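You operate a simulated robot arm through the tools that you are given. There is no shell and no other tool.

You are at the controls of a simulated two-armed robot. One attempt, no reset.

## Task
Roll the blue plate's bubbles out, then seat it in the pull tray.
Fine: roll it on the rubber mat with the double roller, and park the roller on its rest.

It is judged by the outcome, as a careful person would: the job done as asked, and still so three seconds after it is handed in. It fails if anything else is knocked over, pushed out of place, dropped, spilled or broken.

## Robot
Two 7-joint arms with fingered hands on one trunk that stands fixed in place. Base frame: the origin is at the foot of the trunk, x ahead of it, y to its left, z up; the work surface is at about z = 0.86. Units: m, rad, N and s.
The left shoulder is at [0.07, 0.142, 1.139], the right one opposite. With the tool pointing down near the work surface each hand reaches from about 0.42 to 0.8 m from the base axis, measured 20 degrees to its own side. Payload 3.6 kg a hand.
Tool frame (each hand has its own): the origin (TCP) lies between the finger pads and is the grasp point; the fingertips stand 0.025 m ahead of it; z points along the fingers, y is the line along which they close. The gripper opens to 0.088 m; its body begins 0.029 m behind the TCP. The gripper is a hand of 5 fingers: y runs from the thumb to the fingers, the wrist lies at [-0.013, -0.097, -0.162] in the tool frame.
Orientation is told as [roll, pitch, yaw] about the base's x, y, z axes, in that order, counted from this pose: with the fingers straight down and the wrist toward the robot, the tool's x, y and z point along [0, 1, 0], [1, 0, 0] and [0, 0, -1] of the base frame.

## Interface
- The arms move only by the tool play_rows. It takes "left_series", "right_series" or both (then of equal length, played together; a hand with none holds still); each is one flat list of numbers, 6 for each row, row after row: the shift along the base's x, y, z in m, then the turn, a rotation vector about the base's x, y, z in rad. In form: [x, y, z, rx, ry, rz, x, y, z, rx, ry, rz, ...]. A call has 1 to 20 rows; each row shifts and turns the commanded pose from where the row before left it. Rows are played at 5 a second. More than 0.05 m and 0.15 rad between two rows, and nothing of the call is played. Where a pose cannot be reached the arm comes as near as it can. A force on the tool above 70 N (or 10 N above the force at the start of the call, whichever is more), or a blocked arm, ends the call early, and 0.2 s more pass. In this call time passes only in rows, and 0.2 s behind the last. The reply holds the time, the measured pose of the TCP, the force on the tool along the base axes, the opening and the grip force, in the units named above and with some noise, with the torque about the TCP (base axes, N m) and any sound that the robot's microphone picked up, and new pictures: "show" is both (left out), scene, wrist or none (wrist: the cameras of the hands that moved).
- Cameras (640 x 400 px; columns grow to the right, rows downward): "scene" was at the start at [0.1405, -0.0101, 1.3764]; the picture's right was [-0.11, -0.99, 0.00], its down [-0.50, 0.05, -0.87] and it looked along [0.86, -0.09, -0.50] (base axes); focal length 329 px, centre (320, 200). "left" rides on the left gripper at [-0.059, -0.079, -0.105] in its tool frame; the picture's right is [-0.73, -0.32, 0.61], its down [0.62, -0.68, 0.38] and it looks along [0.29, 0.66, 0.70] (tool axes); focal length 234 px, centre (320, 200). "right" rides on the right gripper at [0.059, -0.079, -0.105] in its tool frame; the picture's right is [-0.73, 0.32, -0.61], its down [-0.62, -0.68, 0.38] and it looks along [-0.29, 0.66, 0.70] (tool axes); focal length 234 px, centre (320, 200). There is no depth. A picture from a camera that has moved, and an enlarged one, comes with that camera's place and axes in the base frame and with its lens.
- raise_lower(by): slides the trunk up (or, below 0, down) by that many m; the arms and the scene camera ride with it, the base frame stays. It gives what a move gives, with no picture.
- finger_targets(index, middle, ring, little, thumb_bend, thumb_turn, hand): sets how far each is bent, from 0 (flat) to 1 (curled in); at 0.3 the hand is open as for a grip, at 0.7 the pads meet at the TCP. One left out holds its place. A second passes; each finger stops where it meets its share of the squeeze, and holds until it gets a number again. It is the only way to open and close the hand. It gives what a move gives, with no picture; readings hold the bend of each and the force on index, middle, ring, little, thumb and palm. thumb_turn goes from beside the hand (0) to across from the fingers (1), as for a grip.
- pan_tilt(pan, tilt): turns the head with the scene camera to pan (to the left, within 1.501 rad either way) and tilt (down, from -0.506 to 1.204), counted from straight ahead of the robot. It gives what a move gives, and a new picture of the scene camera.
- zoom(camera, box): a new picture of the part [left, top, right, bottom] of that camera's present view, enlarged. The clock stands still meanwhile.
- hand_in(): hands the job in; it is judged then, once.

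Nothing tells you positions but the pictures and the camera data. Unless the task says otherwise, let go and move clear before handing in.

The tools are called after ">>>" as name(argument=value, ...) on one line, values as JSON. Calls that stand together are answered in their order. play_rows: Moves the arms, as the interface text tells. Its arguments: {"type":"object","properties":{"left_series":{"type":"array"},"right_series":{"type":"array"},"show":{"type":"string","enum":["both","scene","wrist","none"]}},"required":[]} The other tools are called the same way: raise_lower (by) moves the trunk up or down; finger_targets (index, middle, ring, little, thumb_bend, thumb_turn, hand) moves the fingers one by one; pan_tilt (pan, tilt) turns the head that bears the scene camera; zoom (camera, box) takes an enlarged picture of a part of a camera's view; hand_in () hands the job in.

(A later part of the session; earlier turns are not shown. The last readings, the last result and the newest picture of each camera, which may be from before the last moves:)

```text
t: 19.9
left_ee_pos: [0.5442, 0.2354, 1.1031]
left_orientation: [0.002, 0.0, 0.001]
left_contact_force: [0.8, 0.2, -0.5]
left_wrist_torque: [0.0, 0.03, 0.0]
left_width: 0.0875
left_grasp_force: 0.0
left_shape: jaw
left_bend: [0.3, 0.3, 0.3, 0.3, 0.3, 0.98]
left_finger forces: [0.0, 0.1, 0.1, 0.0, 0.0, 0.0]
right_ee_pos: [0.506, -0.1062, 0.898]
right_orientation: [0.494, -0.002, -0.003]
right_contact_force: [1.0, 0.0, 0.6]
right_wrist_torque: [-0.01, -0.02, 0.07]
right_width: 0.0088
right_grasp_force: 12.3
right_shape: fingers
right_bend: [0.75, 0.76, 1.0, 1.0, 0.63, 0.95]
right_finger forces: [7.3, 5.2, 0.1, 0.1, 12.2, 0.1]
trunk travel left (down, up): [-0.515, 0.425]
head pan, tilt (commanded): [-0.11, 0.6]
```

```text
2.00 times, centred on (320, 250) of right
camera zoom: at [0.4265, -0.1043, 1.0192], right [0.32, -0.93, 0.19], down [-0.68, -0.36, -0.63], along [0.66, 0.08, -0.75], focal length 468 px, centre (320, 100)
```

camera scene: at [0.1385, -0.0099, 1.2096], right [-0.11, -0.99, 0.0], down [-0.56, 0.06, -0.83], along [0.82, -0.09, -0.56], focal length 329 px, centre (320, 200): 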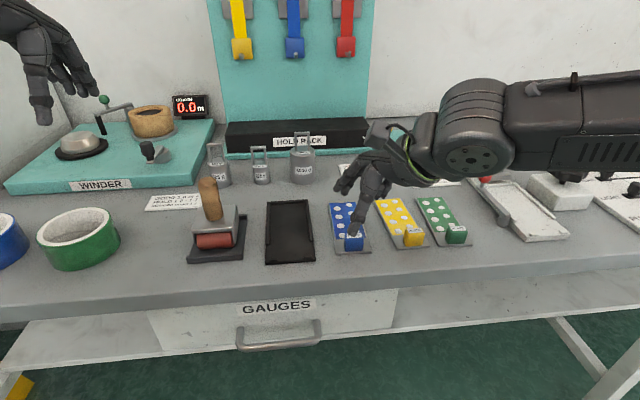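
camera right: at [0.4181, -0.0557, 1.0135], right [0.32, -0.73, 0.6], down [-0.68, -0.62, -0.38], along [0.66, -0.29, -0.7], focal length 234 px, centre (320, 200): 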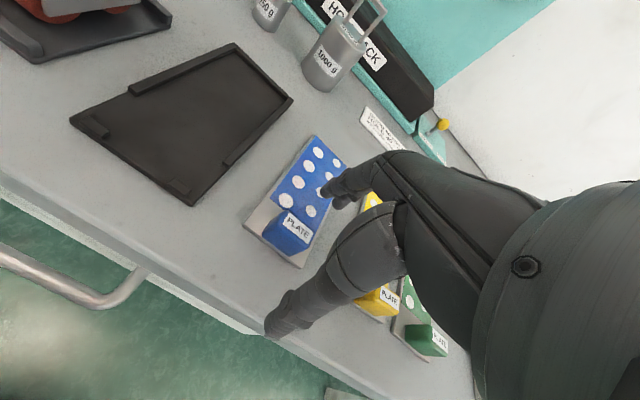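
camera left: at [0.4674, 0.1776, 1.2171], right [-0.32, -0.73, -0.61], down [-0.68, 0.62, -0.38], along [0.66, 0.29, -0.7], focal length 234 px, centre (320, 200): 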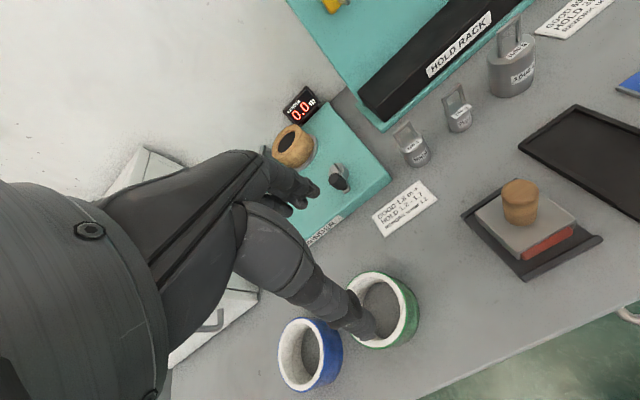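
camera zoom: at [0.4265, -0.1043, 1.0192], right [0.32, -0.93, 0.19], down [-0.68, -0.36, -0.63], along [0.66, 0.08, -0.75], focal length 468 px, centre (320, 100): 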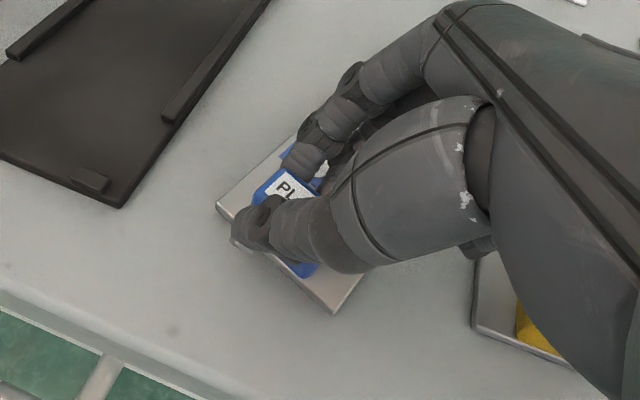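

The squeeze is firm (12 N) but the plate swivelled clockwise by about 0.35 rad in the pinch, which I can undo with hand yaw. I'll lift slightly and see how it hangs.

>>> play_rows(right_series=[0, 0, 0.005, 0, 0, 0, 0, 0, 0.005, 0, 0, 0, 0, 0, 0.01, 0, 0, 0, 0, 0, 0.01, 0, 0, 0], show="none")

>>> zoom(camera="scene", box=[290, 150, 410, 270])

>>> zoom(camera="right", box=[220, 150, 420, 350])

```text
t: 20.9
left_ee_pos: [0.5443, 0.2363, 1.1016]
left_orientation: [0.0, -0.001, 0.0]
left_contact_force: [0.3, 0.0, 0.6]
left_wrist_torque: [0.04, 0.03, 0.01]
left_width: 0.0875
left_grasp_force: 0.1
left_shape: jaw
left_bend: [0.3, 0.3, 0.3, 0.3, 0.3, 0.98]
left_finger forces: [0.0, 0.0, 0.1, 0.0, 0.1, 0.0]
right_ee_pos: [0.5067, -0.1053, 0.9291]
right_orientation: [0.495, 0.001, -0.002]
right_contact_force: [0.2, -0.6, -2.7]
right_wrist_torque: [0.06, 0.05, 0.0]
right_width: 0.0089
right_grasp_force: 12.8
right_shape: fingers
right_bend: [0.75, 0.77, 1.0, 1.0, 0.63, 0.93]
right_finger forces: [9.5, 3.3, 0.1, 0.1, 12.4, 0.1]
trunk travel left (down, up): [-0.515, 0.425]
head pan, tilt (commanded): [-0.11, 0.6]
```

```text
3.33 times, centred on (350, 210) of scene
camera zoom: at [0.1386, -0.01, 1.2095], right [-0.11, -0.99, 0.0], down [-0.56, 0.06, -0.82], along [0.82, -0.09, -0.57], focal length 1097 px, centre (220, 167)
```

zoom: 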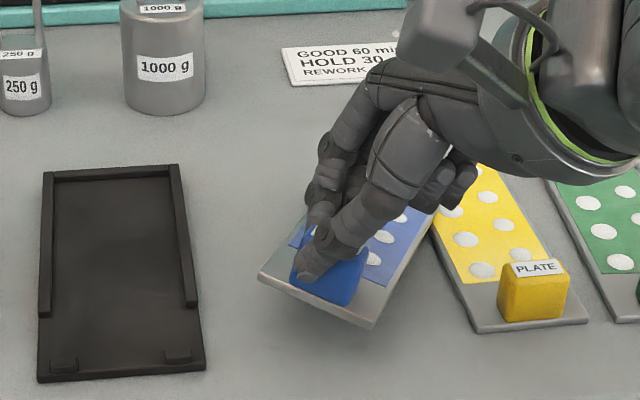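

```text
2.00 times, centred on (320, 250) of right
camera zoom: at [0.4262, -0.1042, 1.0495], right [0.32, -0.93, 0.19], down [-0.68, -0.36, -0.63], along [0.66, 0.08, -0.75], focal length 468 px, centre (320, 100)
```

zoom: 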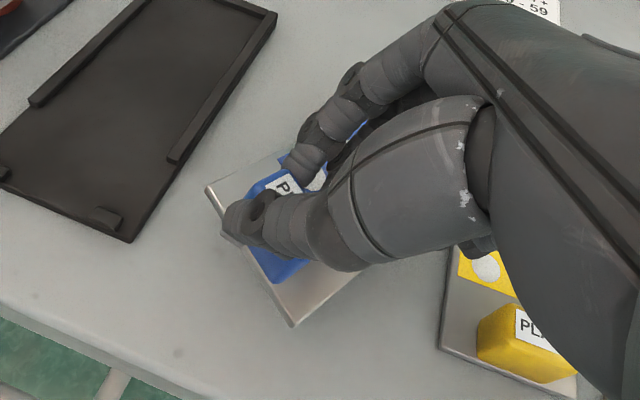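

The plate (about 2 N) lifts but hangs rolled and yawed. I'll raise a little, yaw the hand about +0.35 to straighten it away from the yellow plate, and turn the left hand so its camera gives me a side view.

>>> play_rows(right_series=[0, 0.004, 0.008, 0, 0, 0.06, 0, 0.004, 0.008, 0, 0, 0.06, 0, 0.004, 0.006, 0, 0, 0.06, 0, 0, 0.004, 0, 0, 0.06, 0, 0, 0, 0, 0, 0.06, 0, 0, 0, 0, 0, 0.05, 0, 0, 0, 0, 0, 0, 0, 0, 0, 0, 0, 0], left_series=[0, 0, 0, 0, 0, -0.14, 0, 0, 0, 0, 0, -0.14, 0, 0, 0, 0, 0, -0.14, 0, 0, 0, 0, 0, -0.14, 0, 0, 0, 0, 0, -0.14, 0, 0, 0, 0, 0, -0.14, 0, 0, 0, 0, 0, -0.14, 0, 0, 0, 0, 0, -0.14], show="both")

```text
t: 22.7
left_ee_pos: [0.545, 0.2358, 1.1026]
left_orientation: [0.0, -0.002, -1.121]
left_contact_force: [0.0, 0.9, -0.8]
left_wrist_torque: [-0.04, 0.0, 0.01]
left_width: 0.0877
left_grasp_force: 0.1
left_shape: jaw
left_bend: [0.3, 0.3, 0.3, 0.3, 0.3, 0.98]
left_finger forces: [0.0, 0.0, 0.1, 0.0, 0.1, 0.0]
right_ee_pos: [0.5064, -0.0945, 0.9553]
right_orientation: [0.498, 0.0, 0.348]
right_contact_force: [0.1, -0.1, -3.3]
right_wrist_torque: [-0.01, 0.05, -0.01]
right_width: 0.0089
right_grasp_force: 13.5
right_shape: fingers
right_bend: [0.75, 0.77, 1.0, 1.0, 0.63, 0.93]
right_finger forces: [9.7, 3.4, 0.0, 0.0, 12.5, 0.0]
trunk travel left (down, up): [-0.515, 0.425]
head pan, tilt (commanded): [-0.11, 0.6]
camera scene: at [0.1387, -0.011, 1.2095], right [-0.11, -0.99, 0.0], down [-0.56, 0.06, -0.82], along [0.82, -0.09, -0.57], focal length 329 px, centre (320, 200)
camera right: at [0.4307, -0.1204, 1.0751], right [0.62, -0.76, 0.19], down [-0.51, -0.58, -0.64], along [0.59, 0.3, -0.75], focal length 234 px, centre (320, 200)
camera left: at [0.4582, 0.281, 1.2083], right [-0.79, -0.02, -0.61], down [0.27, 0.88, -0.38], along [0.55, -0.47, -0.7], focal length 234 px, centre (320, 200)
```

scene: 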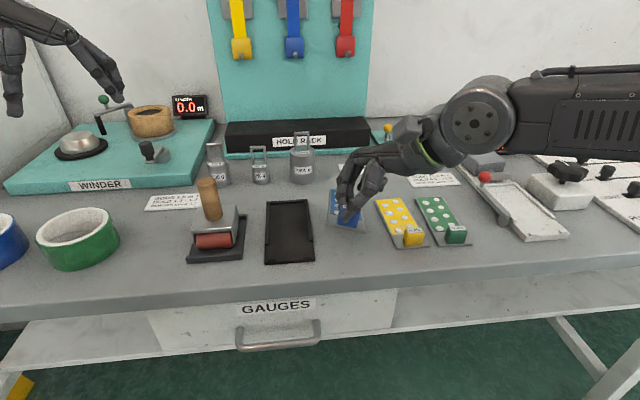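
right: 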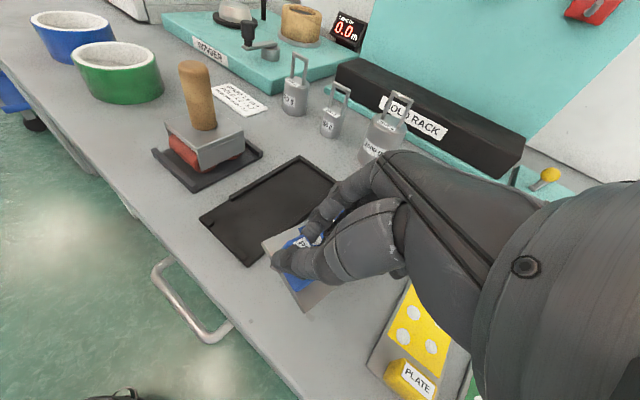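
left: 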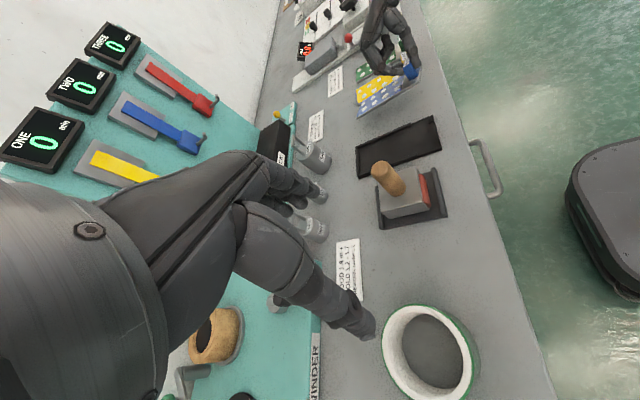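

>>> zoom(camera="left", box=[330, 30, 470, 130])

>>> zoom(camera="scene", box=[300, 150, 420, 260])

>>> zoom(camera="right", box=[220, 180, 420, 330])

```text
4.00 times, centred on (400, 80) of left
camera zoom: at [0.4582, 0.281, 1.2083], right [-0.79, -0.02, -0.61], down [0.27, 0.88, -0.38], along [0.55, -0.47, -0.7], focal length 937 px, centre (0, 680)
```

zoom: 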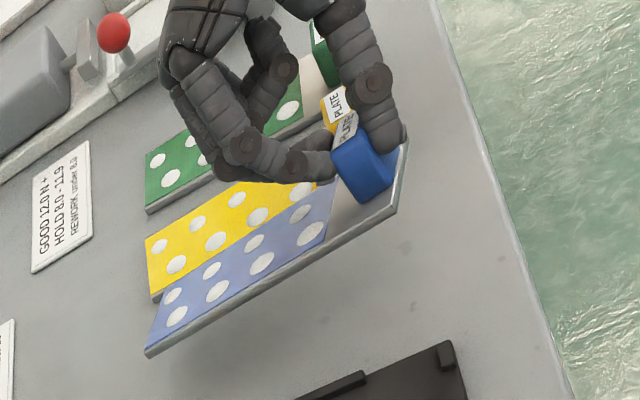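

```text
3.64 times, centred on (360, 205) of scene
camera zoom: at [0.1387, -0.011, 1.2095], right [-0.11, -0.99, 0.0], down [-0.56, 0.06, -0.82], along [0.82, -0.09, -0.57], focal length 1197 px, centre (174, 182)
```

zoom: 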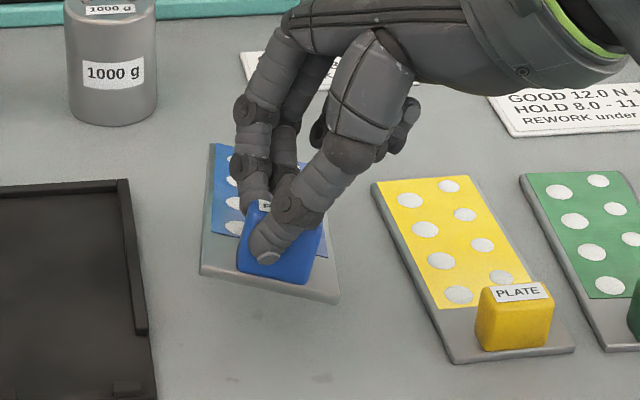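

```text
2.67 times, centred on (320, 255) of right
camera zoom: at [0.4307, -0.1204, 1.0751], right [0.62, -0.76, 0.19], down [-0.51, -0.58, -0.64], along [0.59, 0.3, -0.75], focal length 624 px, centre (320, 53)
```

zoom: 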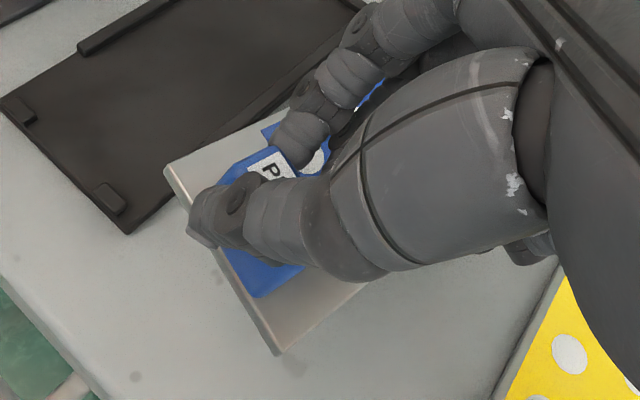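

The side view works well: the plate droops about 0.19 rad at the far end, leans 0.27 rad to the right, and is yawed -0.18. I'll rotate the hand to level and straighten it while still above the table.

>>> play_rows(right_series=[0, 0.004, 0.004, -0.04, -0.03, 0.03, 0, 0.004, 0.004, -0.04, -0.03, 0.03, 0, 0.004, 0.004, -0.04, -0.03, 0.03, 0, 0.004, 0.003, -0.04, -0.03, 0.03, 0, 0, 0, -0.04, -0.03, 0.03, 0, 0, 0, -0.04, -0.03, 0.03, 0, 0, 0, 0, 0, 0], show="none")

>>> zoom(camera="left", box=[310, 30, 470, 150])

>>> zoom(camera="scene", box=[260, 150, 400, 270])

>>> zoom(camera="right", box=[220, 180, 420, 330])

```text
t: 24.3
left_ee_pos: [0.5449, 0.2356, 1.1018]
left_orientation: [0.0, -0.001, -1.121]
left_contact_force: [-0.4, 0.3, 0.0]
left_wrist_torque: [-0.02, 0.02, 0.01]
left_width: 0.088
left_grasp_force: 0.1
left_shape: jaw
left_bend: [0.3, 0.3, 0.3, 0.3, 0.3, 0.98]
left_finger forces: [0.0, 0.0, 0.0, 0.0, 0.1, 0.2]
right_ee_pos: [0.5058, -0.0767, 0.9695]
right_orientation: [0.201, -0.061, 0.539]
right_contact_force: [0.6, -0.5, -2.1]
right_wrist_torque: [0.01, 0.13, -0.01]
right_width: 0.0092
right_grasp_force: 12.5
right_shape: fingers
right_bend: [0.76, 0.77, 1.0, 1.0, 0.63, 0.93]
right_finger forces: [9.3, 3.5, 0.1, 0.0, 12.7, 0.0]
trunk travel left (down, up): [-0.515, 0.425]
head pan, tilt (commanded): [-0.11, 0.6]
```

```text
3.33 times, centred on (390, 90) of left
camera zoom: at [0.4584, 0.2817, 1.2079], right [-0.79, -0.03, -0.61], down [0.26, 0.88, -0.38], along [0.55, -0.47, -0.7], focal length 781 px, centre (87, 567)
```

zoom: 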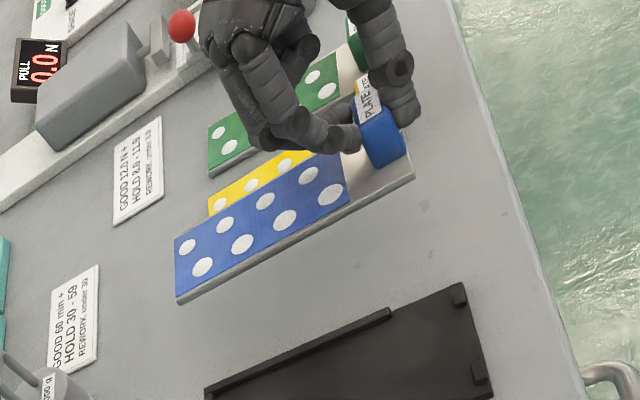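

```text
3.33 times, centred on (330, 210) of scene
camera zoom: at [0.1389, -0.0101, 1.2095], right [-0.11, -0.99, 0.0], down [-0.56, 0.06, -0.82], along [0.82, -0.09, -0.57], focal length 1097 px, centre (287, 167)
```

zoom: 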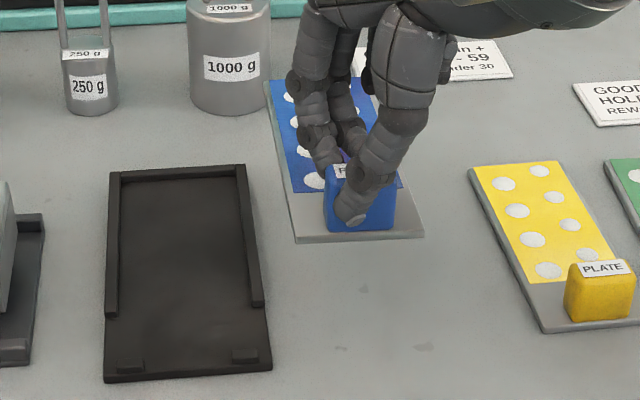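

```text
2.67 times, centred on (320, 255) of right
camera zoom: at [0.4135, -0.0906, 1.0787], right [0.68, -0.56, 0.47], down [-0.28, -0.79, -0.54], along [0.68, 0.24, -0.7], focal length 624 px, centre (320, 53)
```

zoom: 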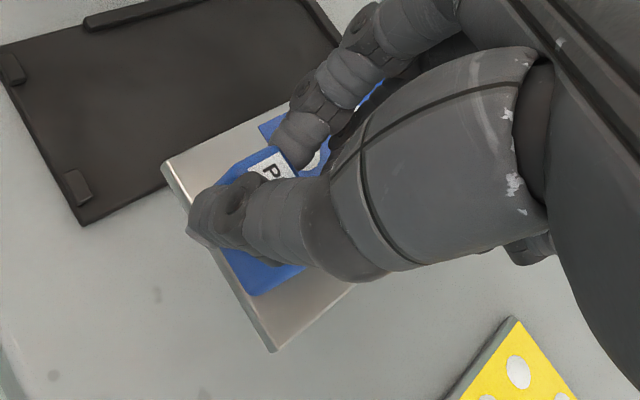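

The plate now hangs level and straight (near edge x ≈0.489, y from -0.053 to -0.106, z ≈0.93). The mat needs near edge at ≈0.4975 and centre y ≈-0.005, so I'll carry it +0.0085 in x and +0.074 in y at this height.

>>> play_rows(right_series=[0.002, 0.012, 0, 0, 0, 0, 0.002, 0.014, 0, 0, 0, 0, 0.002, 0.014, 0, 0, 0, 0, 0.0015, 0.014, 0, 0, 0, 0, 0.001, 0.012, 0, 0, 0, 0, 0, 0.008, 0, 0, 0, 0, 0, 0, 0, 0, 0, 0], show="none")

>>> zoom(camera="left", box=[330, 50, 490, 190])

>>> zoom(camera="scene", box=[230, 150, 370, 280])

```text
t: 25.9
left_ee_pos: [0.5442, 0.2358, 1.1029]
left_orientation: [0.0, -0.001, -1.122]
left_contact_force: [-0.5, 0.2, -0.3]
left_wrist_torque: [0.0, 0.0, 0.0]
left_width: 0.0879
left_grasp_force: 0.0
left_shape: jaw
left_bend: [0.3, 0.3, 0.3, 0.3, 0.3, 0.98]
left_finger forces: [0.0, 0.1, 0.0, 0.0, 0.0, 0.0]
right_ee_pos: [0.5128, -0.0055, 0.9709]
right_orientation: [0.204, -0.061, 0.539]
right_contact_force: [0.0, -0.5, -2.3]
right_wrist_torque: [-0.03, 0.11, -0.01]
right_width: 0.0089
right_grasp_force: 12.7
right_shape: fingers
right_bend: [0.76, 0.77, 1.0, 1.0, 0.63, 0.93]
right_finger forces: [9.3, 3.5, 0.0, 0.0, 12.8, 0.1]
trunk travel left (down, up): [-0.515, 0.425]
head pan, tilt (commanded): [-0.11, 0.6]
```

```text
2.86 times, centred on (410, 120) of left
camera zoom: at [0.4581, 0.282, 1.208], right [-0.79, -0.03, -0.61], down [0.26, 0.88, -0.38], along [0.55, -0.47, -0.7], focal length 669 px, centre (63, 429)
```

zoom: 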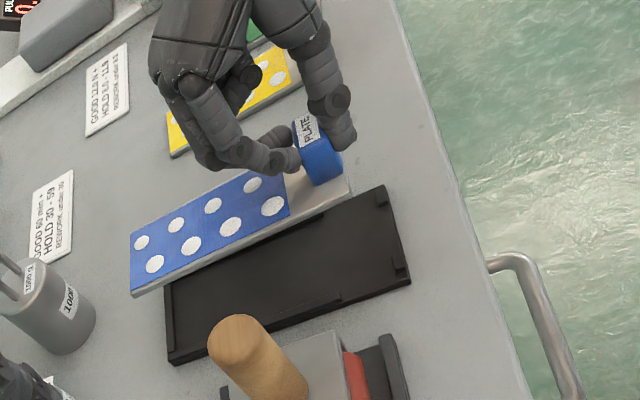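

```text
3.08 times, centred on (300, 215) of scene
camera zoom: at [0.1386, -0.0099, 1.2095], right [-0.11, -0.99, 0.0], down [-0.56, 0.06, -0.82], along [0.82, -0.09, -0.57], focal length 1013 px, centre (382, 154)
```

zoom: 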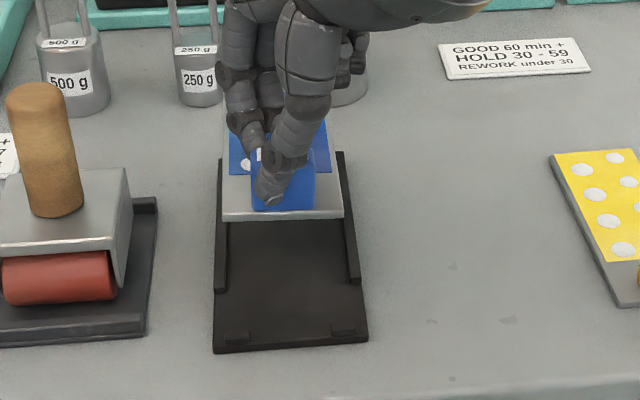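

The plate is right over the mat (centre y ≈-0.005). I'll lower most of the way and re-check alignment before setting down.

>>> play_rows(right_series=[0, 0, -0.012, 0, 0, 0, 0, 0, -0.012, 0, 0, 0, 0, 0, -0.012, 0, 0, 0, 0, 0, -0.012, 0, 0, 0, 0, 0, 0, 0, 0, 0], show="none")

>>> zoom(camera="left", box=[350, 60, 470, 180])

>>> zoom(camera="scene", box=[250, 170, 340, 270])

```text
t: 27.1
left_ee_pos: [0.5442, 0.2364, 1.1027]
left_orientation: [0.0, -0.001, -1.12]
left_contact_force: [-0.4, -0.3, 0.8]
left_wrist_torque: [-0.05, 0.02, 0.02]
left_width: 0.0875
left_grasp_force: 0.1
left_shape: jaw
left_bend: [0.3, 0.3, 0.3, 0.3, 0.3, 0.98]
left_finger forces: [0.0, 0.0, 0.1, 0.0, 0.0, 0.1]
right_ee_pos: [0.5135, -0.0038, 0.9208]
right_orientation: [0.204, -0.06, 0.539]
right_contact_force: [-0.3, 0.0, -2.6]
right_wrist_torque: [-0.02, 0.11, 0.04]
right_width: 0.009
right_grasp_force: 13.0
right_shape: fingers
right_bend: [0.76, 0.77, 1.0, 1.0, 0.63, 0.93]
right_finger forces: [9.4, 3.4, 0.0, 0.0, 12.8, 0.1]
trunk travel left (down, up): [-0.515, 0.425]
head pan, tilt (commanded): [-0.11, 0.6]
```

```text
3.33 times, centred on (410, 120) of left
camera zoom: at [0.4582, 0.282, 1.2079], right [-0.79, -0.03, -0.61], down [0.26, 0.88, -0.38], along [0.55, -0.47, -0.7], focal length 781 px, centre (20, 467)
```

zoom: 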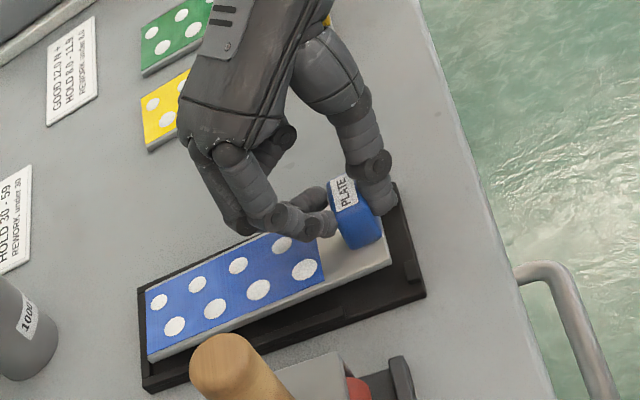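

```text
4.00 times, centred on (295, 220) of scene
camera zoom: at [0.1387, -0.0099, 1.2095], right [-0.11, -0.99, 0.0], down [-0.56, 0.06, -0.82], along [0.82, -0.09, -0.57], focal length 1316 px, centre (420, 120)
```

zoom: 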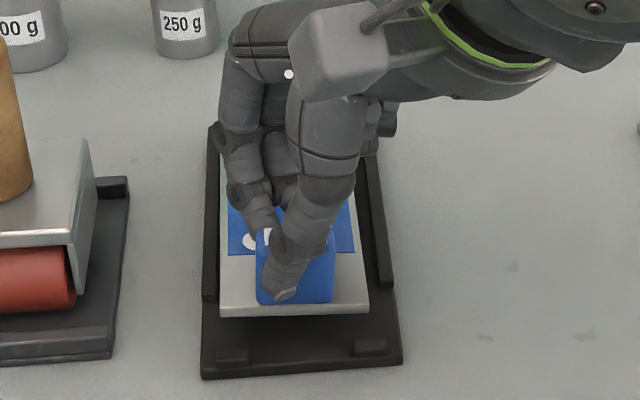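

Alignment is close: the near edge should go about 2.5 mm farther and 1 mm right to sit between nubs and far wall. I'll correct and lower gently until contact.

>>> play_rows(right_series=[0.0025, -0.0013, -0.002, -0.03, 0, 0, 0, 0, -0.005, 0, 0, 0, 0, 0, -0.004, 0, 0, 0, 0, 0, -0.003, 0, 0, 0, 0, 0, 0, 0, 0, 0], show="none")

>>> zoom(camera="left", box=[350, 60, 470, 180])

>>> zoom(camera="scene", box=[250, 170, 340, 270])

```text
t: 28.3
left_ee_pos: [0.5444, 0.2356, 1.1031]
left_orientation: [-0.002, 0.0, -1.12]
left_contact_force: [-1.2, 0.0, 0.0]
left_wrist_torque: [-0.01, 0.0, 0.0]
left_width: 0.0877
left_grasp_force: 0.1
left_shape: jaw
left_bend: [0.3, 0.3, 0.3, 0.3, 0.3, 0.98]
left_finger forces: [0.0, 0.1, 0.1, 0.0, 0.1, 0.0]
right_ee_pos: [0.5181, -0.0047, 0.9069]
right_orientation: [0.177, -0.045, 0.542]
right_contact_force: [1.1, 0.2, -1.7]
right_wrist_torque: [0.02, 0.03, 0.06]
right_width: 0.009
right_grasp_force: 13.3
right_shape: fingers
right_bend: [0.76, 0.77, 1.0, 1.0, 0.63, 0.93]
right_finger forces: [9.3, 4.4, 0.1, 0.0, 13.4, 0.0]
trunk travel left (down, up): [-0.515, 0.425]
head pan, tilt (commanded): [-0.11, 0.6]
```

```text
3.33 times, centred on (410, 120) of left
camera zoom: at [0.4583, 0.2821, 1.2079], right [-0.79, -0.03, -0.61], down [0.26, 0.88, -0.38], along [0.55, -0.47, -0.7], focal length 781 px, centre (20, 467)
```

zoom: 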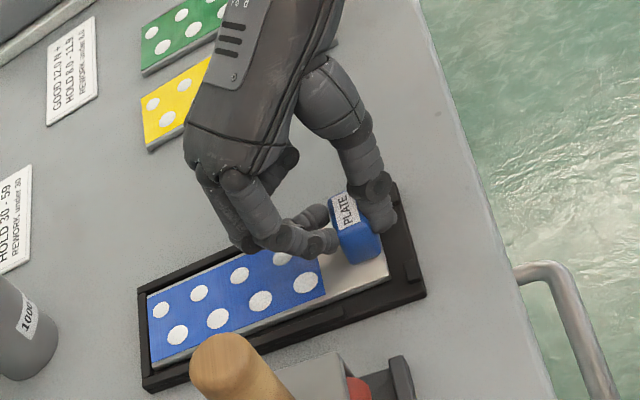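

```text
4.00 times, centred on (295, 220) of scene
camera zoom: at [0.1388, -0.0098, 1.2095], right [-0.11, -0.99, 0.0], down [-0.56, 0.06, -0.82], along [0.82, -0.09, -0.57], focal length 1316 px, centre (420, 120)
```

zoom: 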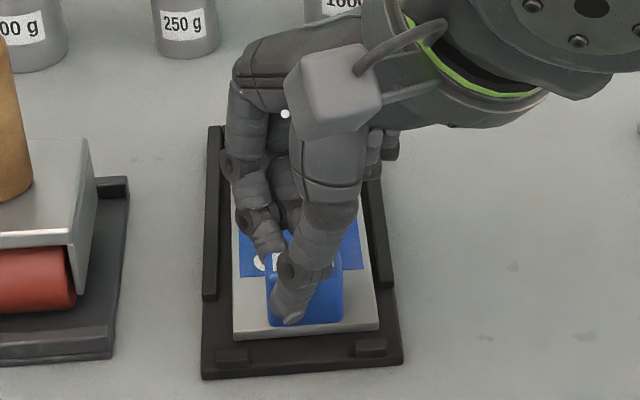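

The plate is almost on the mat but about 2 mm too far forward and right. I'll nudge it back and set it down.

>>> play_rows(right_series=[-0.0009, 0.001, 0, 0, 0, 0, -0.0009, 0.001, 0, 0, 0, 0, 0, 0, -0.0015, 0, 0, 0, 0, 0, -0.0015, 0, 0, 0, 0, 0, 0, 0, 0, 0], show="none")

>>> zoom(camera="left", box=[350, 60, 470, 180])

>>> zoom(camera="scene", box=[250, 170, 340, 270])

```text
t: 29.5
left_ee_pos: [0.5433, 0.2365, 1.1021]
left_orientation: [0.001, 0.0, -1.121]
left_contact_force: [0.7, -0.8, 0.3]
left_wrist_torque: [0.02, -0.01, -0.01]
left_width: 0.0876
left_grasp_force: 0.0
left_shape: jaw
left_bend: [0.3, 0.3, 0.3, 0.3, 0.3, 0.98]
left_finger forces: [0.0, 0.0, 0.0, 0.0, 0.0, 0.0]
right_ee_pos: [0.5147, -0.003, 0.9048]
right_orientation: [0.176, -0.05, 0.542]
right_contact_force: [2.5, -0.5, 7.5]
right_wrist_torque: [0.02, 0.1, -0.01]
right_width: 0.0091
right_grasp_force: 14.9
right_shape: fingers
right_bend: [0.76, 0.78, 1.0, 1.0, 0.63, 0.93]
right_finger forces: [10.4, 6.1, 0.1, 0.0, 13.7, 0.0]
trunk travel left (down, up): [-0.515, 0.425]
head pan, tilt (commanded): [-0.11, 0.6]
```

```text
3.33 times, centred on (410, 120) of left
camera zoom: at [0.4575, 0.2819, 1.2083], right [-0.79, -0.03, -0.61], down [0.26, 0.88, -0.38], along [0.55, -0.47, -0.7], focal length 781 px, centre (20, 467)
```

zoom: 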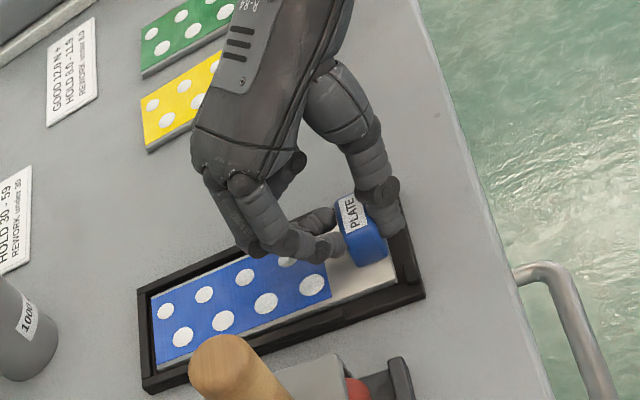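

```text
4.00 times, centred on (295, 220) of scene
camera zoom: at [0.138, -0.0099, 1.2097], right [-0.11, -0.99, 0.0], down [-0.56, 0.06, -0.83], along [0.82, -0.09, -0.56], focal length 1316 px, centre (420, 120)
```

zoom: 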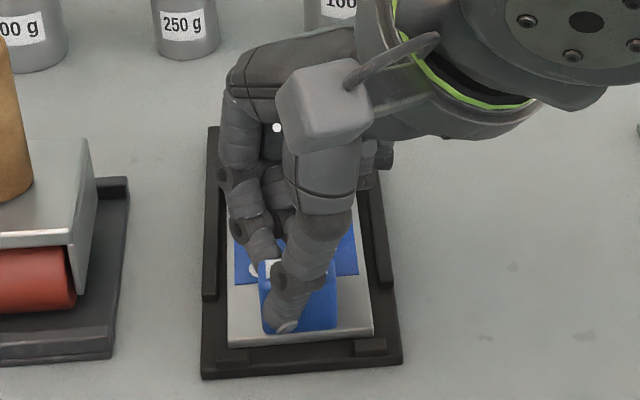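

The plate sits behind the nubs and between the walls, pressed on the mat. I'll release the tab and back up.

>>> finger_targets(hand="right", index=0.55, middle=0.55, thumb_bend=0.45)

>>> zoom(camera="scene", box=[250, 170, 340, 270])

>>> zoom(camera="left", box=[350, 60, 470, 180])

```text
t: 30.5
left_ee_pos: [0.544, 0.2365, 1.1017]
left_orientation: [0.0, 0.001, -1.121]
left_contact_force: [-0.4, -0.8, 0.7]
left_wrist_torque: [0.03, 0.02, 0.02]
left_width: 0.0876
left_grasp_force: 0.0
left_shape: jaw
left_bend: [0.3, 0.3, 0.3, 0.3, 0.3, 0.98]
left_finger forces: [0.1, 0.1, 0.0, 0.1, 0.0, 0.0]
right_ee_pos: [0.5145, -0.003, 0.9039]
right_orientation: [0.177, -0.046, 0.543]
right_contact_force: [-0.2, -1.0, 0.5]
right_wrist_torque: [0.0, 0.03, 0.01]
right_width: 0.0413
right_grasp_force: 0.0
right_shape: fingers
right_bend: [0.55, 0.55, 1.0, 1.0, 0.45, 0.97]
right_finger forces: [0.0, 0.1, 0.0, 0.1, 0.1, 0.0]
trunk travel left (down, up): [-0.515, 0.425]
head pan, tilt (commanded): [-0.11, 0.6]
```

```text
4.00 times, centred on (295, 220) of scene
camera zoom: at [0.1384, -0.0099, 1.2095], right [-0.11, -0.99, 0.0], down [-0.56, 0.06, -0.82], along [0.82, -0.09, -0.57], focal length 1316 px, centre (420, 120)
```

zoom: 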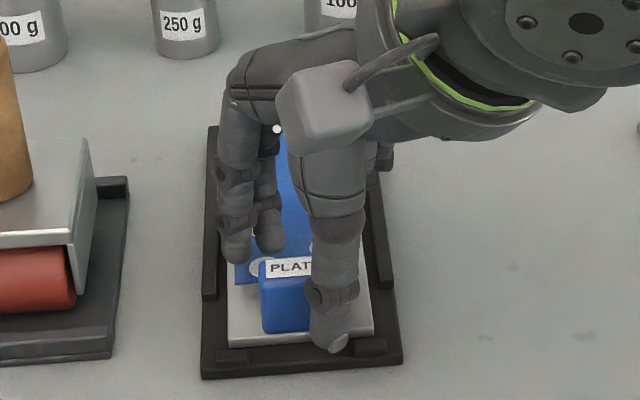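

```text
3.33 times, centred on (410, 120) of left
camera zoom: at [0.4579, 0.2819, 1.208], right [-0.79, -0.03, -0.61], down [0.26, 0.88, -0.38], along [0.55, -0.47, -0.7], focal length 781 px, centre (20, 467)
```

zoom: 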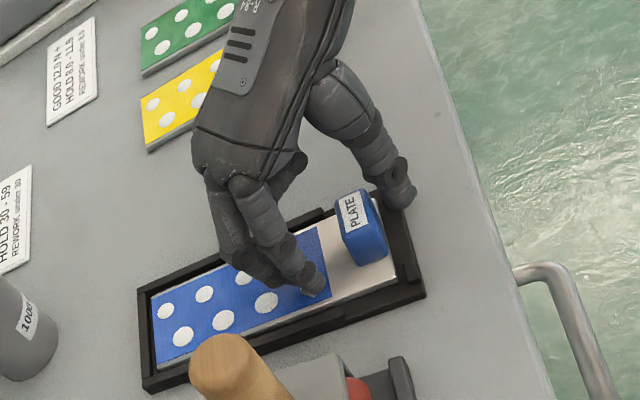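

Released cleanly. I'll raise the right hand straight up and park it to the right, clear of the mat.

>>> play_rows(right_series=[0, 0, 0.02, 0, 0, 0, 0, 0, 0.03, 0, 0, 0, 0, 0, 0.03, 0, 0, 0, 0, 0, 0.03, 0, 0, 0, 0, -0.035, 0.01, 0, 0, 0, 0, -0.04, 0.005, 0, 0, 0, 0, -0.045, 0, 0, 0, 0, 0, -0.045, 0, 0, 0, 0, 0, -0.045, 0, 0, 0, 0, 0, -0.045, 0, 0, 0, 0], show="both")

>>> zoom(camera="scene", box=[180, 160, 350, 280])

>>> zoom(camera="left", box=[340, 90, 460, 250])

```text
t: 32.7
left_ee_pos: [0.5442, 0.2347, 1.1019]
left_orientation: [0.0, 0.001, -1.12]
left_contact_force: [0.3, -0.4, 0.6]
left_wrist_torque: [0.04, 0.05, 0.0]
left_width: 0.0875
left_grasp_force: 0.0
left_shape: jaw
left_bend: [0.3, 0.3, 0.3, 0.3, 0.3, 0.98]
left_finger forces: [0.0, 0.0, 0.0, 0.1, 0.0, 0.0]
right_ee_pos: [0.5192, -0.2707, 1.0181]
right_orientation: [0.178, -0.048, 0.541]
right_contact_force: [0.0, 0.4, 0.8]
right_wrist_torque: [0.03, 0.04, -0.01]
right_width: 0.0413
right_grasp_force: 0.0
right_shape: fingers
right_bend: [0.55, 0.55, 1.0, 1.0, 0.45, 0.97]
right_finger forces: [0.1, 0.0, 0.1, 0.0, 0.1, 0.0]
right hand out of reach, approached as far as the arm can: row 3, 4
trunk travel left (down, up): [-0.515, 0.425]
head pan, tilt (commanded): [-0.11, 0.6]
camera scene: at [0.1383, -0.0111, 1.2095], right [-0.11, -0.99, 0.0], down [-0.56, 0.06, -0.82], along [0.82, -0.09, -0.57], focal length 329 px, centre (320, 200)
camera right: at [0.4266, -0.2814, 1.128], right [0.68, -0.55, 0.48], down [-0.28, -0.81, -0.52], along [0.68, 0.22, -0.7], focal length 234 px, centre (320, 200)
```

scene: 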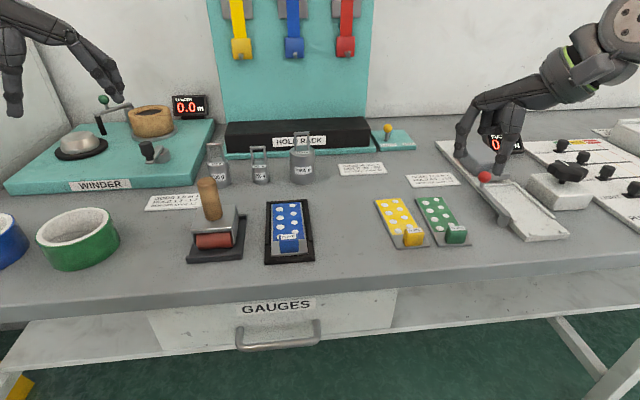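
right: 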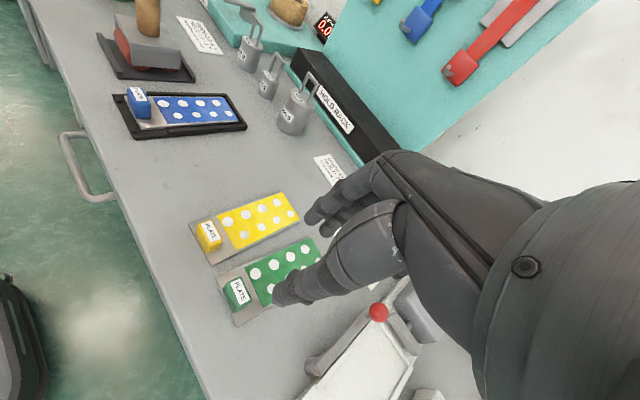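

```text
3.33 times, centred on (265, 220) of scene
camera zoom: at [0.1383, -0.0111, 1.2095], right [-0.11, -0.99, 0.0], down [-0.56, 0.06, -0.82], along [0.82, -0.09, -0.57], focal length 1097 px, centre (503, 133)
```

zoom: 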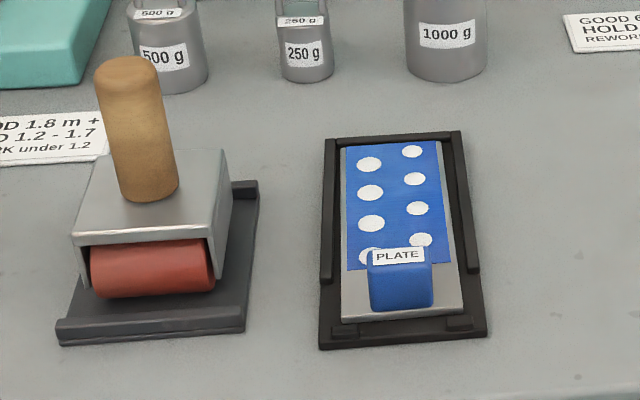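

```text
2.50 times, centred on (400, 170) of left
camera zoom: at [0.4578, 0.2808, 1.2084], right [-0.79, -0.03, -0.61], down [0.26, 0.89, -0.38], along [0.55, -0.46, -0.7], focal length 585 px, centre (120, 275)
```

zoom: 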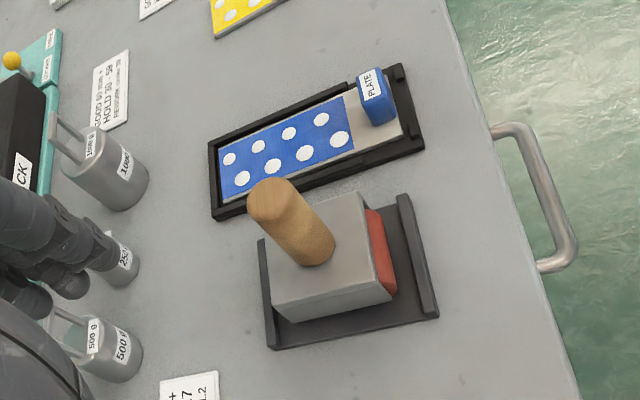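

The plate is neatly on the mat. The roller handle axis is at about (0.549, 0.104), from z 0.906 to 0.97. Before grasping, I'll test that the left hand (yaw about -0.6) can cover the strokes over the mat.

>>> finger_targets(hand="left", ring=1.0, little=1.0)

>>> play_rows(left_series=[0.002, -0.03, -0.006, 0, 0, 0.06, 0.002, -0.03, -0.006, 0, 0, 0.06, 0.002, -0.03, -0.006, 0, 0, 0.06, 0.002, -0.03, -0.006, 0, 0, 0.06, 0.002, -0.03, -0.008, 0, 0, 0.06, 0.002, -0.03, -0.01, 0, 0, 0.06, 0.002, -0.03, -0.01, 0, 0, 0.06, 0, -0.03, -0.01, 0, 0, 0.06, 0, 0, -0.04, 0, 0, 0.04, 0, 0, -0.04, 0, 0, 0], show="none")

```text
t: 33.7
left_ee_pos: [0.5445, 0.2363, 1.1015]
left_orientation: [0.0, 0.0, -1.12]
left_contact_force: [0.0, -0.7, -1.0]
left_wrist_torque: [-0.02, -0.03, -0.01]
left_width: 0.0845
left_grasp_force: 0.1
left_shape: fingers
left_bend: [0.3, 0.3, 1.0, 1.0, 0.3, 0.98]
left_finger forces: [0.0, 0.0, 0.0, 0.0, 0.0, 0.1]
right_ee_pos: [0.519, -0.27, 1.0178]
right_orientation: [0.176, -0.044, 0.542]
right_contact_force: [0.4, -0.8, 0.3]
right_wrist_torque: [-0.05, 0.0, 0.0]
right_width: 0.0412
right_grasp_force: 0.1
right_shape: fingers
right_bend: [0.55, 0.55, 1.0, 1.0, 0.45, 0.97]
right_finger forces: [0.0, 0.0, 0.0, 0.0, 0.1, 0.0]
trunk travel left (down, up): [-0.515, 0.425]
head pan, tilt (commanded): [-0.11, 0.6]
```

```text
t: 35.9
left_ee_pos: [0.5608, -0.0062, 0.9607]
left_orientation: [0.0, -0.001, -0.6]
left_contact_force: [-0.5, -0.1, -0.6]
left_wrist_torque: [0.01, -0.02, 0.02]
left_width: 0.0845
left_grasp_force: 0.1
left_shape: fingers
left_bend: [0.3, 0.3, 1.0, 1.0, 0.3, 0.98]
left_finger forces: [0.0, 0.1, 0.0, 0.0, 0.0, 0.0]
right_ee_pos: [0.5201, -0.2697, 1.0187]
right_orientation: [0.176, -0.046, 0.541]
right_contact_force: [0.5, 0.1, -0.7]
right_wrist_torque: [-0.01, -0.02, 0.01]
right_width: 0.0413
right_grasp_force: 0.0
right_shape: fingers
right_bend: [0.55, 0.55, 1.0, 1.0, 0.45, 0.97]
right_finger forces: [0.0, 0.1, 0.0, 0.0, 0.0, 0.0]
trunk travel left (down, up): [-0.515, 0.425]
head pan, tilt (commanded): [-0.11, 0.6]
```

The left hand reaches over the mat. I'll check the stroke range in the air (x 0.545 to 0.605) at this height.

>>> play_rows(left_series=[-0.015, -0.004, 0, 0, 0, 0, 0.02, 0, 0, 0, 0, 0, 0.02, 0, 0, 0, 0, 0, 0.02, 0, 0, 0, 0, 0, 0, 0, 0, 0, 0, 0], show="both")

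```text
t: 37.1
left_ee_pos: [0.605, -0.0073, 0.9615]
left_orientation: [-0.001, -0.001, -0.6]
left_contact_force: [0.4, 0.4, 0.6]
left_wrist_torque: [0.02, 0.0, -0.01]
left_width: 0.0845
left_grasp_force: 0.0
left_shape: fingers
left_bend: [0.3, 0.3, 1.0, 1.0, 0.3, 0.98]
left_finger forces: [0.1, 0.1, 0.1, 0.0, 0.0, 0.1]
right_ee_pos: [0.5191, -0.2689, 1.0181]
right_orientation: [0.178, -0.047, 0.542]
right_contact_force: [-0.1, 0.0, 0.4]
right_wrist_torque: [0.0, -0.02, -0.02]
right_width: 0.0412
right_grasp_force: 0.0
right_shape: fingers
right_bend: [0.55, 0.55, 1.0, 1.0, 0.45, 0.97]
right_finger forces: [0.0, 0.0, 0.1, 0.1, 0.0, 0.0]
trunk travel left (down, up): [-0.515, 0.425]
head pan, tilt (commanded): [-0.11, 0.6]
camera scene: at [0.1382, -0.0099, 1.2095], right [-0.11, -0.99, 0.0], down [-0.56, 0.06, -0.83], along [0.82, -0.09, -0.56], focal length 329 px, centre (320, 200)
camera left: at [0.5072, -0.011, 1.0674], right [-0.68, -0.42, -0.61], down [-0.21, 0.9, -0.38], along [0.71, -0.13, -0.7], focal length 234 px, centre (320, 200)
```

scene: 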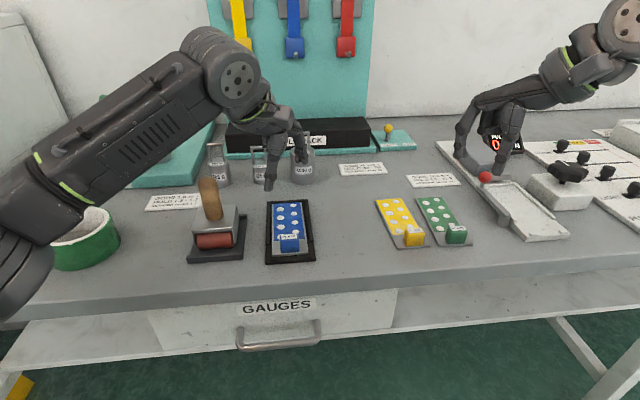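
left: 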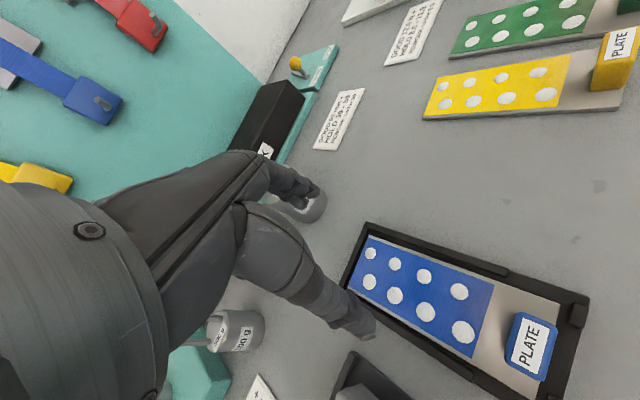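

Strokes are reachable. Now I'll lift, move above the roller handle, and stop to check centring before lowering around it.

>>> play_rows(left_series=[0, 0, 0.035, 0, 0, 0, 0, 0, 0.04, 0, 0, 0, -0.015, 0.027, 0.005, 0, 0, 0, -0.015, 0.027, 0, 0, 0, 0, -0.015, 0.027, 0, 0, 0, 0, -0.013, 0.026, 0, 0, 0, 0, 0, 0, 0, 0, 0, 0], show="none")

>>> zoom(camera="scene", box=[150, 100, 310, 270])

>>> zoom(camera="left", box=[180, 100, 480, 380])

>>> zoom(camera="right", box=[60, 0, 300, 160])

```text
t: 38.7
left_ee_pos: [0.545, 0.0988, 1.041]
left_orientation: [0.0, 0.002, -0.598]
left_contact_force: [-0.1, 0.7, -0.4]
left_wrist_torque: [0.05, -0.01, -0.02]
left_width: 0.0846
left_grasp_force: 0.0
left_shape: fingers
left_bend: [0.3, 0.3, 1.0, 1.0, 0.3, 0.98]
left_finger forces: [0.0, 0.1, 0.1, 0.0, 0.0, 0.0]
right_ee_pos: [0.5197, -0.2723, 1.0175]
right_orientation: [0.176, -0.047, 0.542]
right_contact_force: [-0.4, -0.5, 0.2]
right_wrist_torque: [-0.03, 0.0, 0.04]
right_width: 0.0413
right_grasp_force: 0.0
right_shape: fingers
right_bend: [0.55, 0.55, 1.0, 1.0, 0.45, 0.97]
right_finger forces: [0.0, 0.0, 0.1, 0.1, 0.0, 0.1]
trunk travel left (down, up): [-0.515, 0.425]
head pan, tilt (commanded): [-0.11, 0.6]
```

```text
2.35 times, centred on (230, 185) of scene
camera zoom: at [0.1388, -0.0108, 1.2095], right [-0.11, -0.99, 0.0], down [-0.56, 0.06, -0.82], along [0.82, -0.09, -0.57], focal length 774 px, centre (532, 235)
```

zoom: 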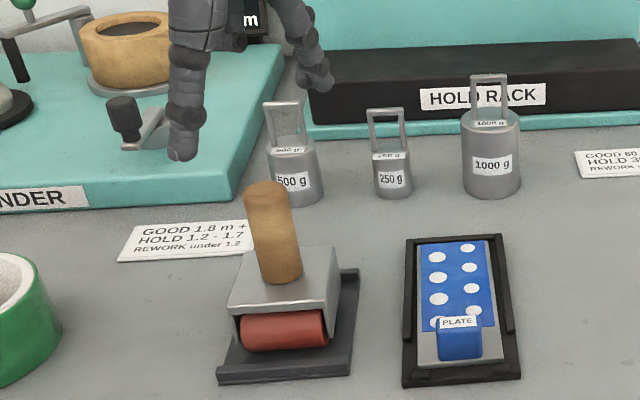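

```text
1.43 times, centred on (330, 240) of left
camera zoom: at [0.4475, 0.0942, 1.1462], right [-0.68, -0.42, -0.61], down [-0.21, 0.9, -0.38], along [0.71, -0.13, -0.7], focal length 334 px, centre (306, 143)
```

zoom: 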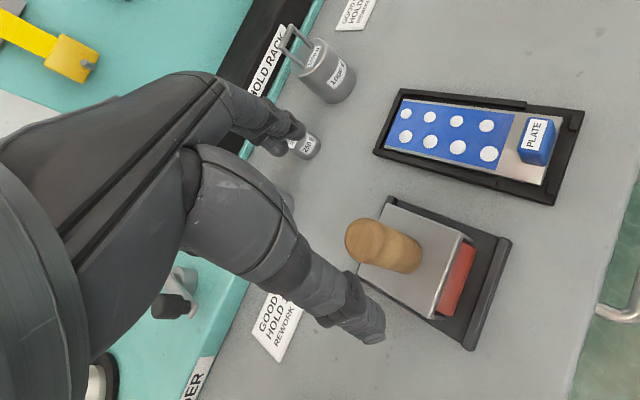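

```text
2.50 times, centred on (180, 80) of right
camera zoom: at [0.4271, -0.2805, 1.1278], right [0.68, -0.55, 0.48], down [-0.28, -0.81, -0.52], along [0.68, 0.22, -0.7], focal length 585 px, centre (670, 500)
```

zoom: 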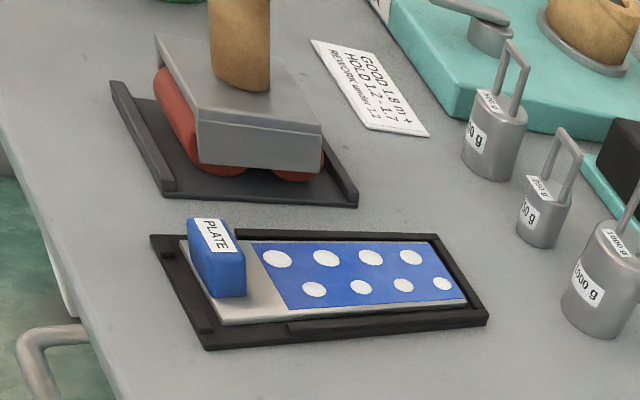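

The handle axis is about (0.548, 0.1045) and the pinch line sits 5 mm along the hand's lateral axis, so I'm centred within 2 mm. Lowering straight down around the handle.

>>> play_rows(left_series=[0, 0.0015, -0.02, 0, 0, 0, 0, 0, -0.025, 0, 0, 0, 0, 0, -0.025, 0, 0, 0, 0, 0, -0.014, 0, 0, 0, 0, 0, -0.008, 0, 0, 0], show="none")

>>> zoom(camera="scene", box=[160, 140, 280, 270])

>>> zoom(camera="left", box=[220, 120, 480, 360])

>>> zoom(camera="right", box=[60, 0, 240, 120])

```text
t: 39.9
left_ee_pos: [0.5457, 0.0997, 0.9487]
left_orientation: [-0.001, 0.0, -0.6]
left_contact_force: [0.2, -0.2, -0.7]
left_wrist_torque: [-0.01, 0.04, 0.04]
left_width: 0.0844
left_grasp_force: 0.1
left_shape: fingers
left_bend: [0.3, 0.3, 1.0, 1.0, 0.3, 0.98]
left_finger forces: [0.0, 0.0, 0.1, 0.1, 0.0, 0.0]
right_ee_pos: [0.5199, -0.2699, 1.0174]
right_orientation: [0.176, -0.046, 0.541]
right_contact_force: [0.1, 0.2, 0.4]
right_wrist_torque: [0.01, 0.01, -0.03]
right_width: 0.0413
right_grasp_force: 0.0
right_shape: fingers
right_bend: [0.55, 0.55, 1.0, 1.0, 0.45, 0.97]
right_finger forces: [0.0, 0.0, 0.1, 0.1, 0.0, 0.1]
trunk travel left (down, up): [-0.515, 0.425]
head pan, tilt (commanded): [-0.11, 0.6]
```

```text
3.08 times, centred on (220, 205) of scene
camera zoom: at [0.1388, -0.0099, 1.2094], right [-0.11, -0.99, 0.0], down [-0.56, 0.06, -0.82], along [0.82, -0.09, -0.57], focal length 1013 px, centre (628, 185)
```

zoom: 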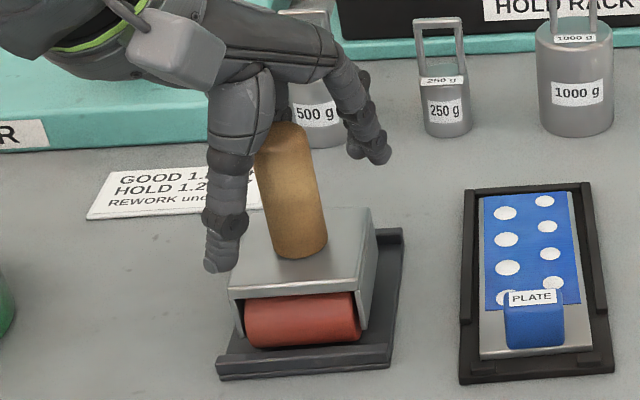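

```text
1.67 times, centred on (350, 240) of left
camera zoom: at [0.4475, 0.0965, 1.0544], right [-0.68, -0.42, -0.61], down [-0.21, 0.9, -0.38], along [0.71, -0.13, -0.7], focal length 390 px, centre (270, 133)
```

zoom: 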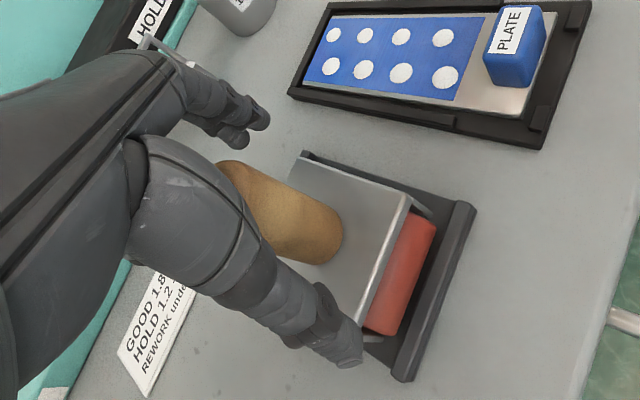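

```text
3.33 times, centred on (150, 60) of right
camera zoom: at [0.4271, -0.2797, 1.128], right [0.68, -0.55, 0.48], down [-0.28, -0.81, -0.52], along [0.68, 0.22, -0.71], focal length 781 px, centre (887, 667)
```

zoom: 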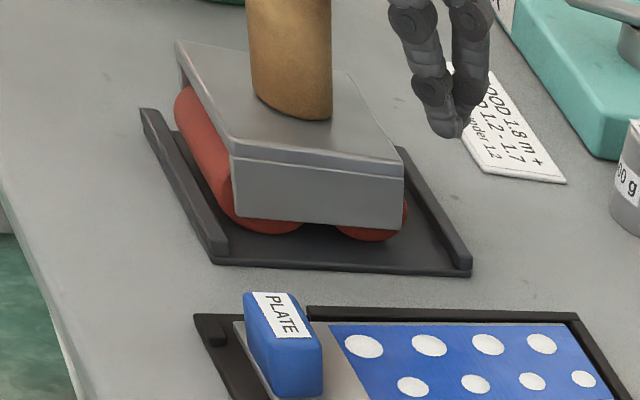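

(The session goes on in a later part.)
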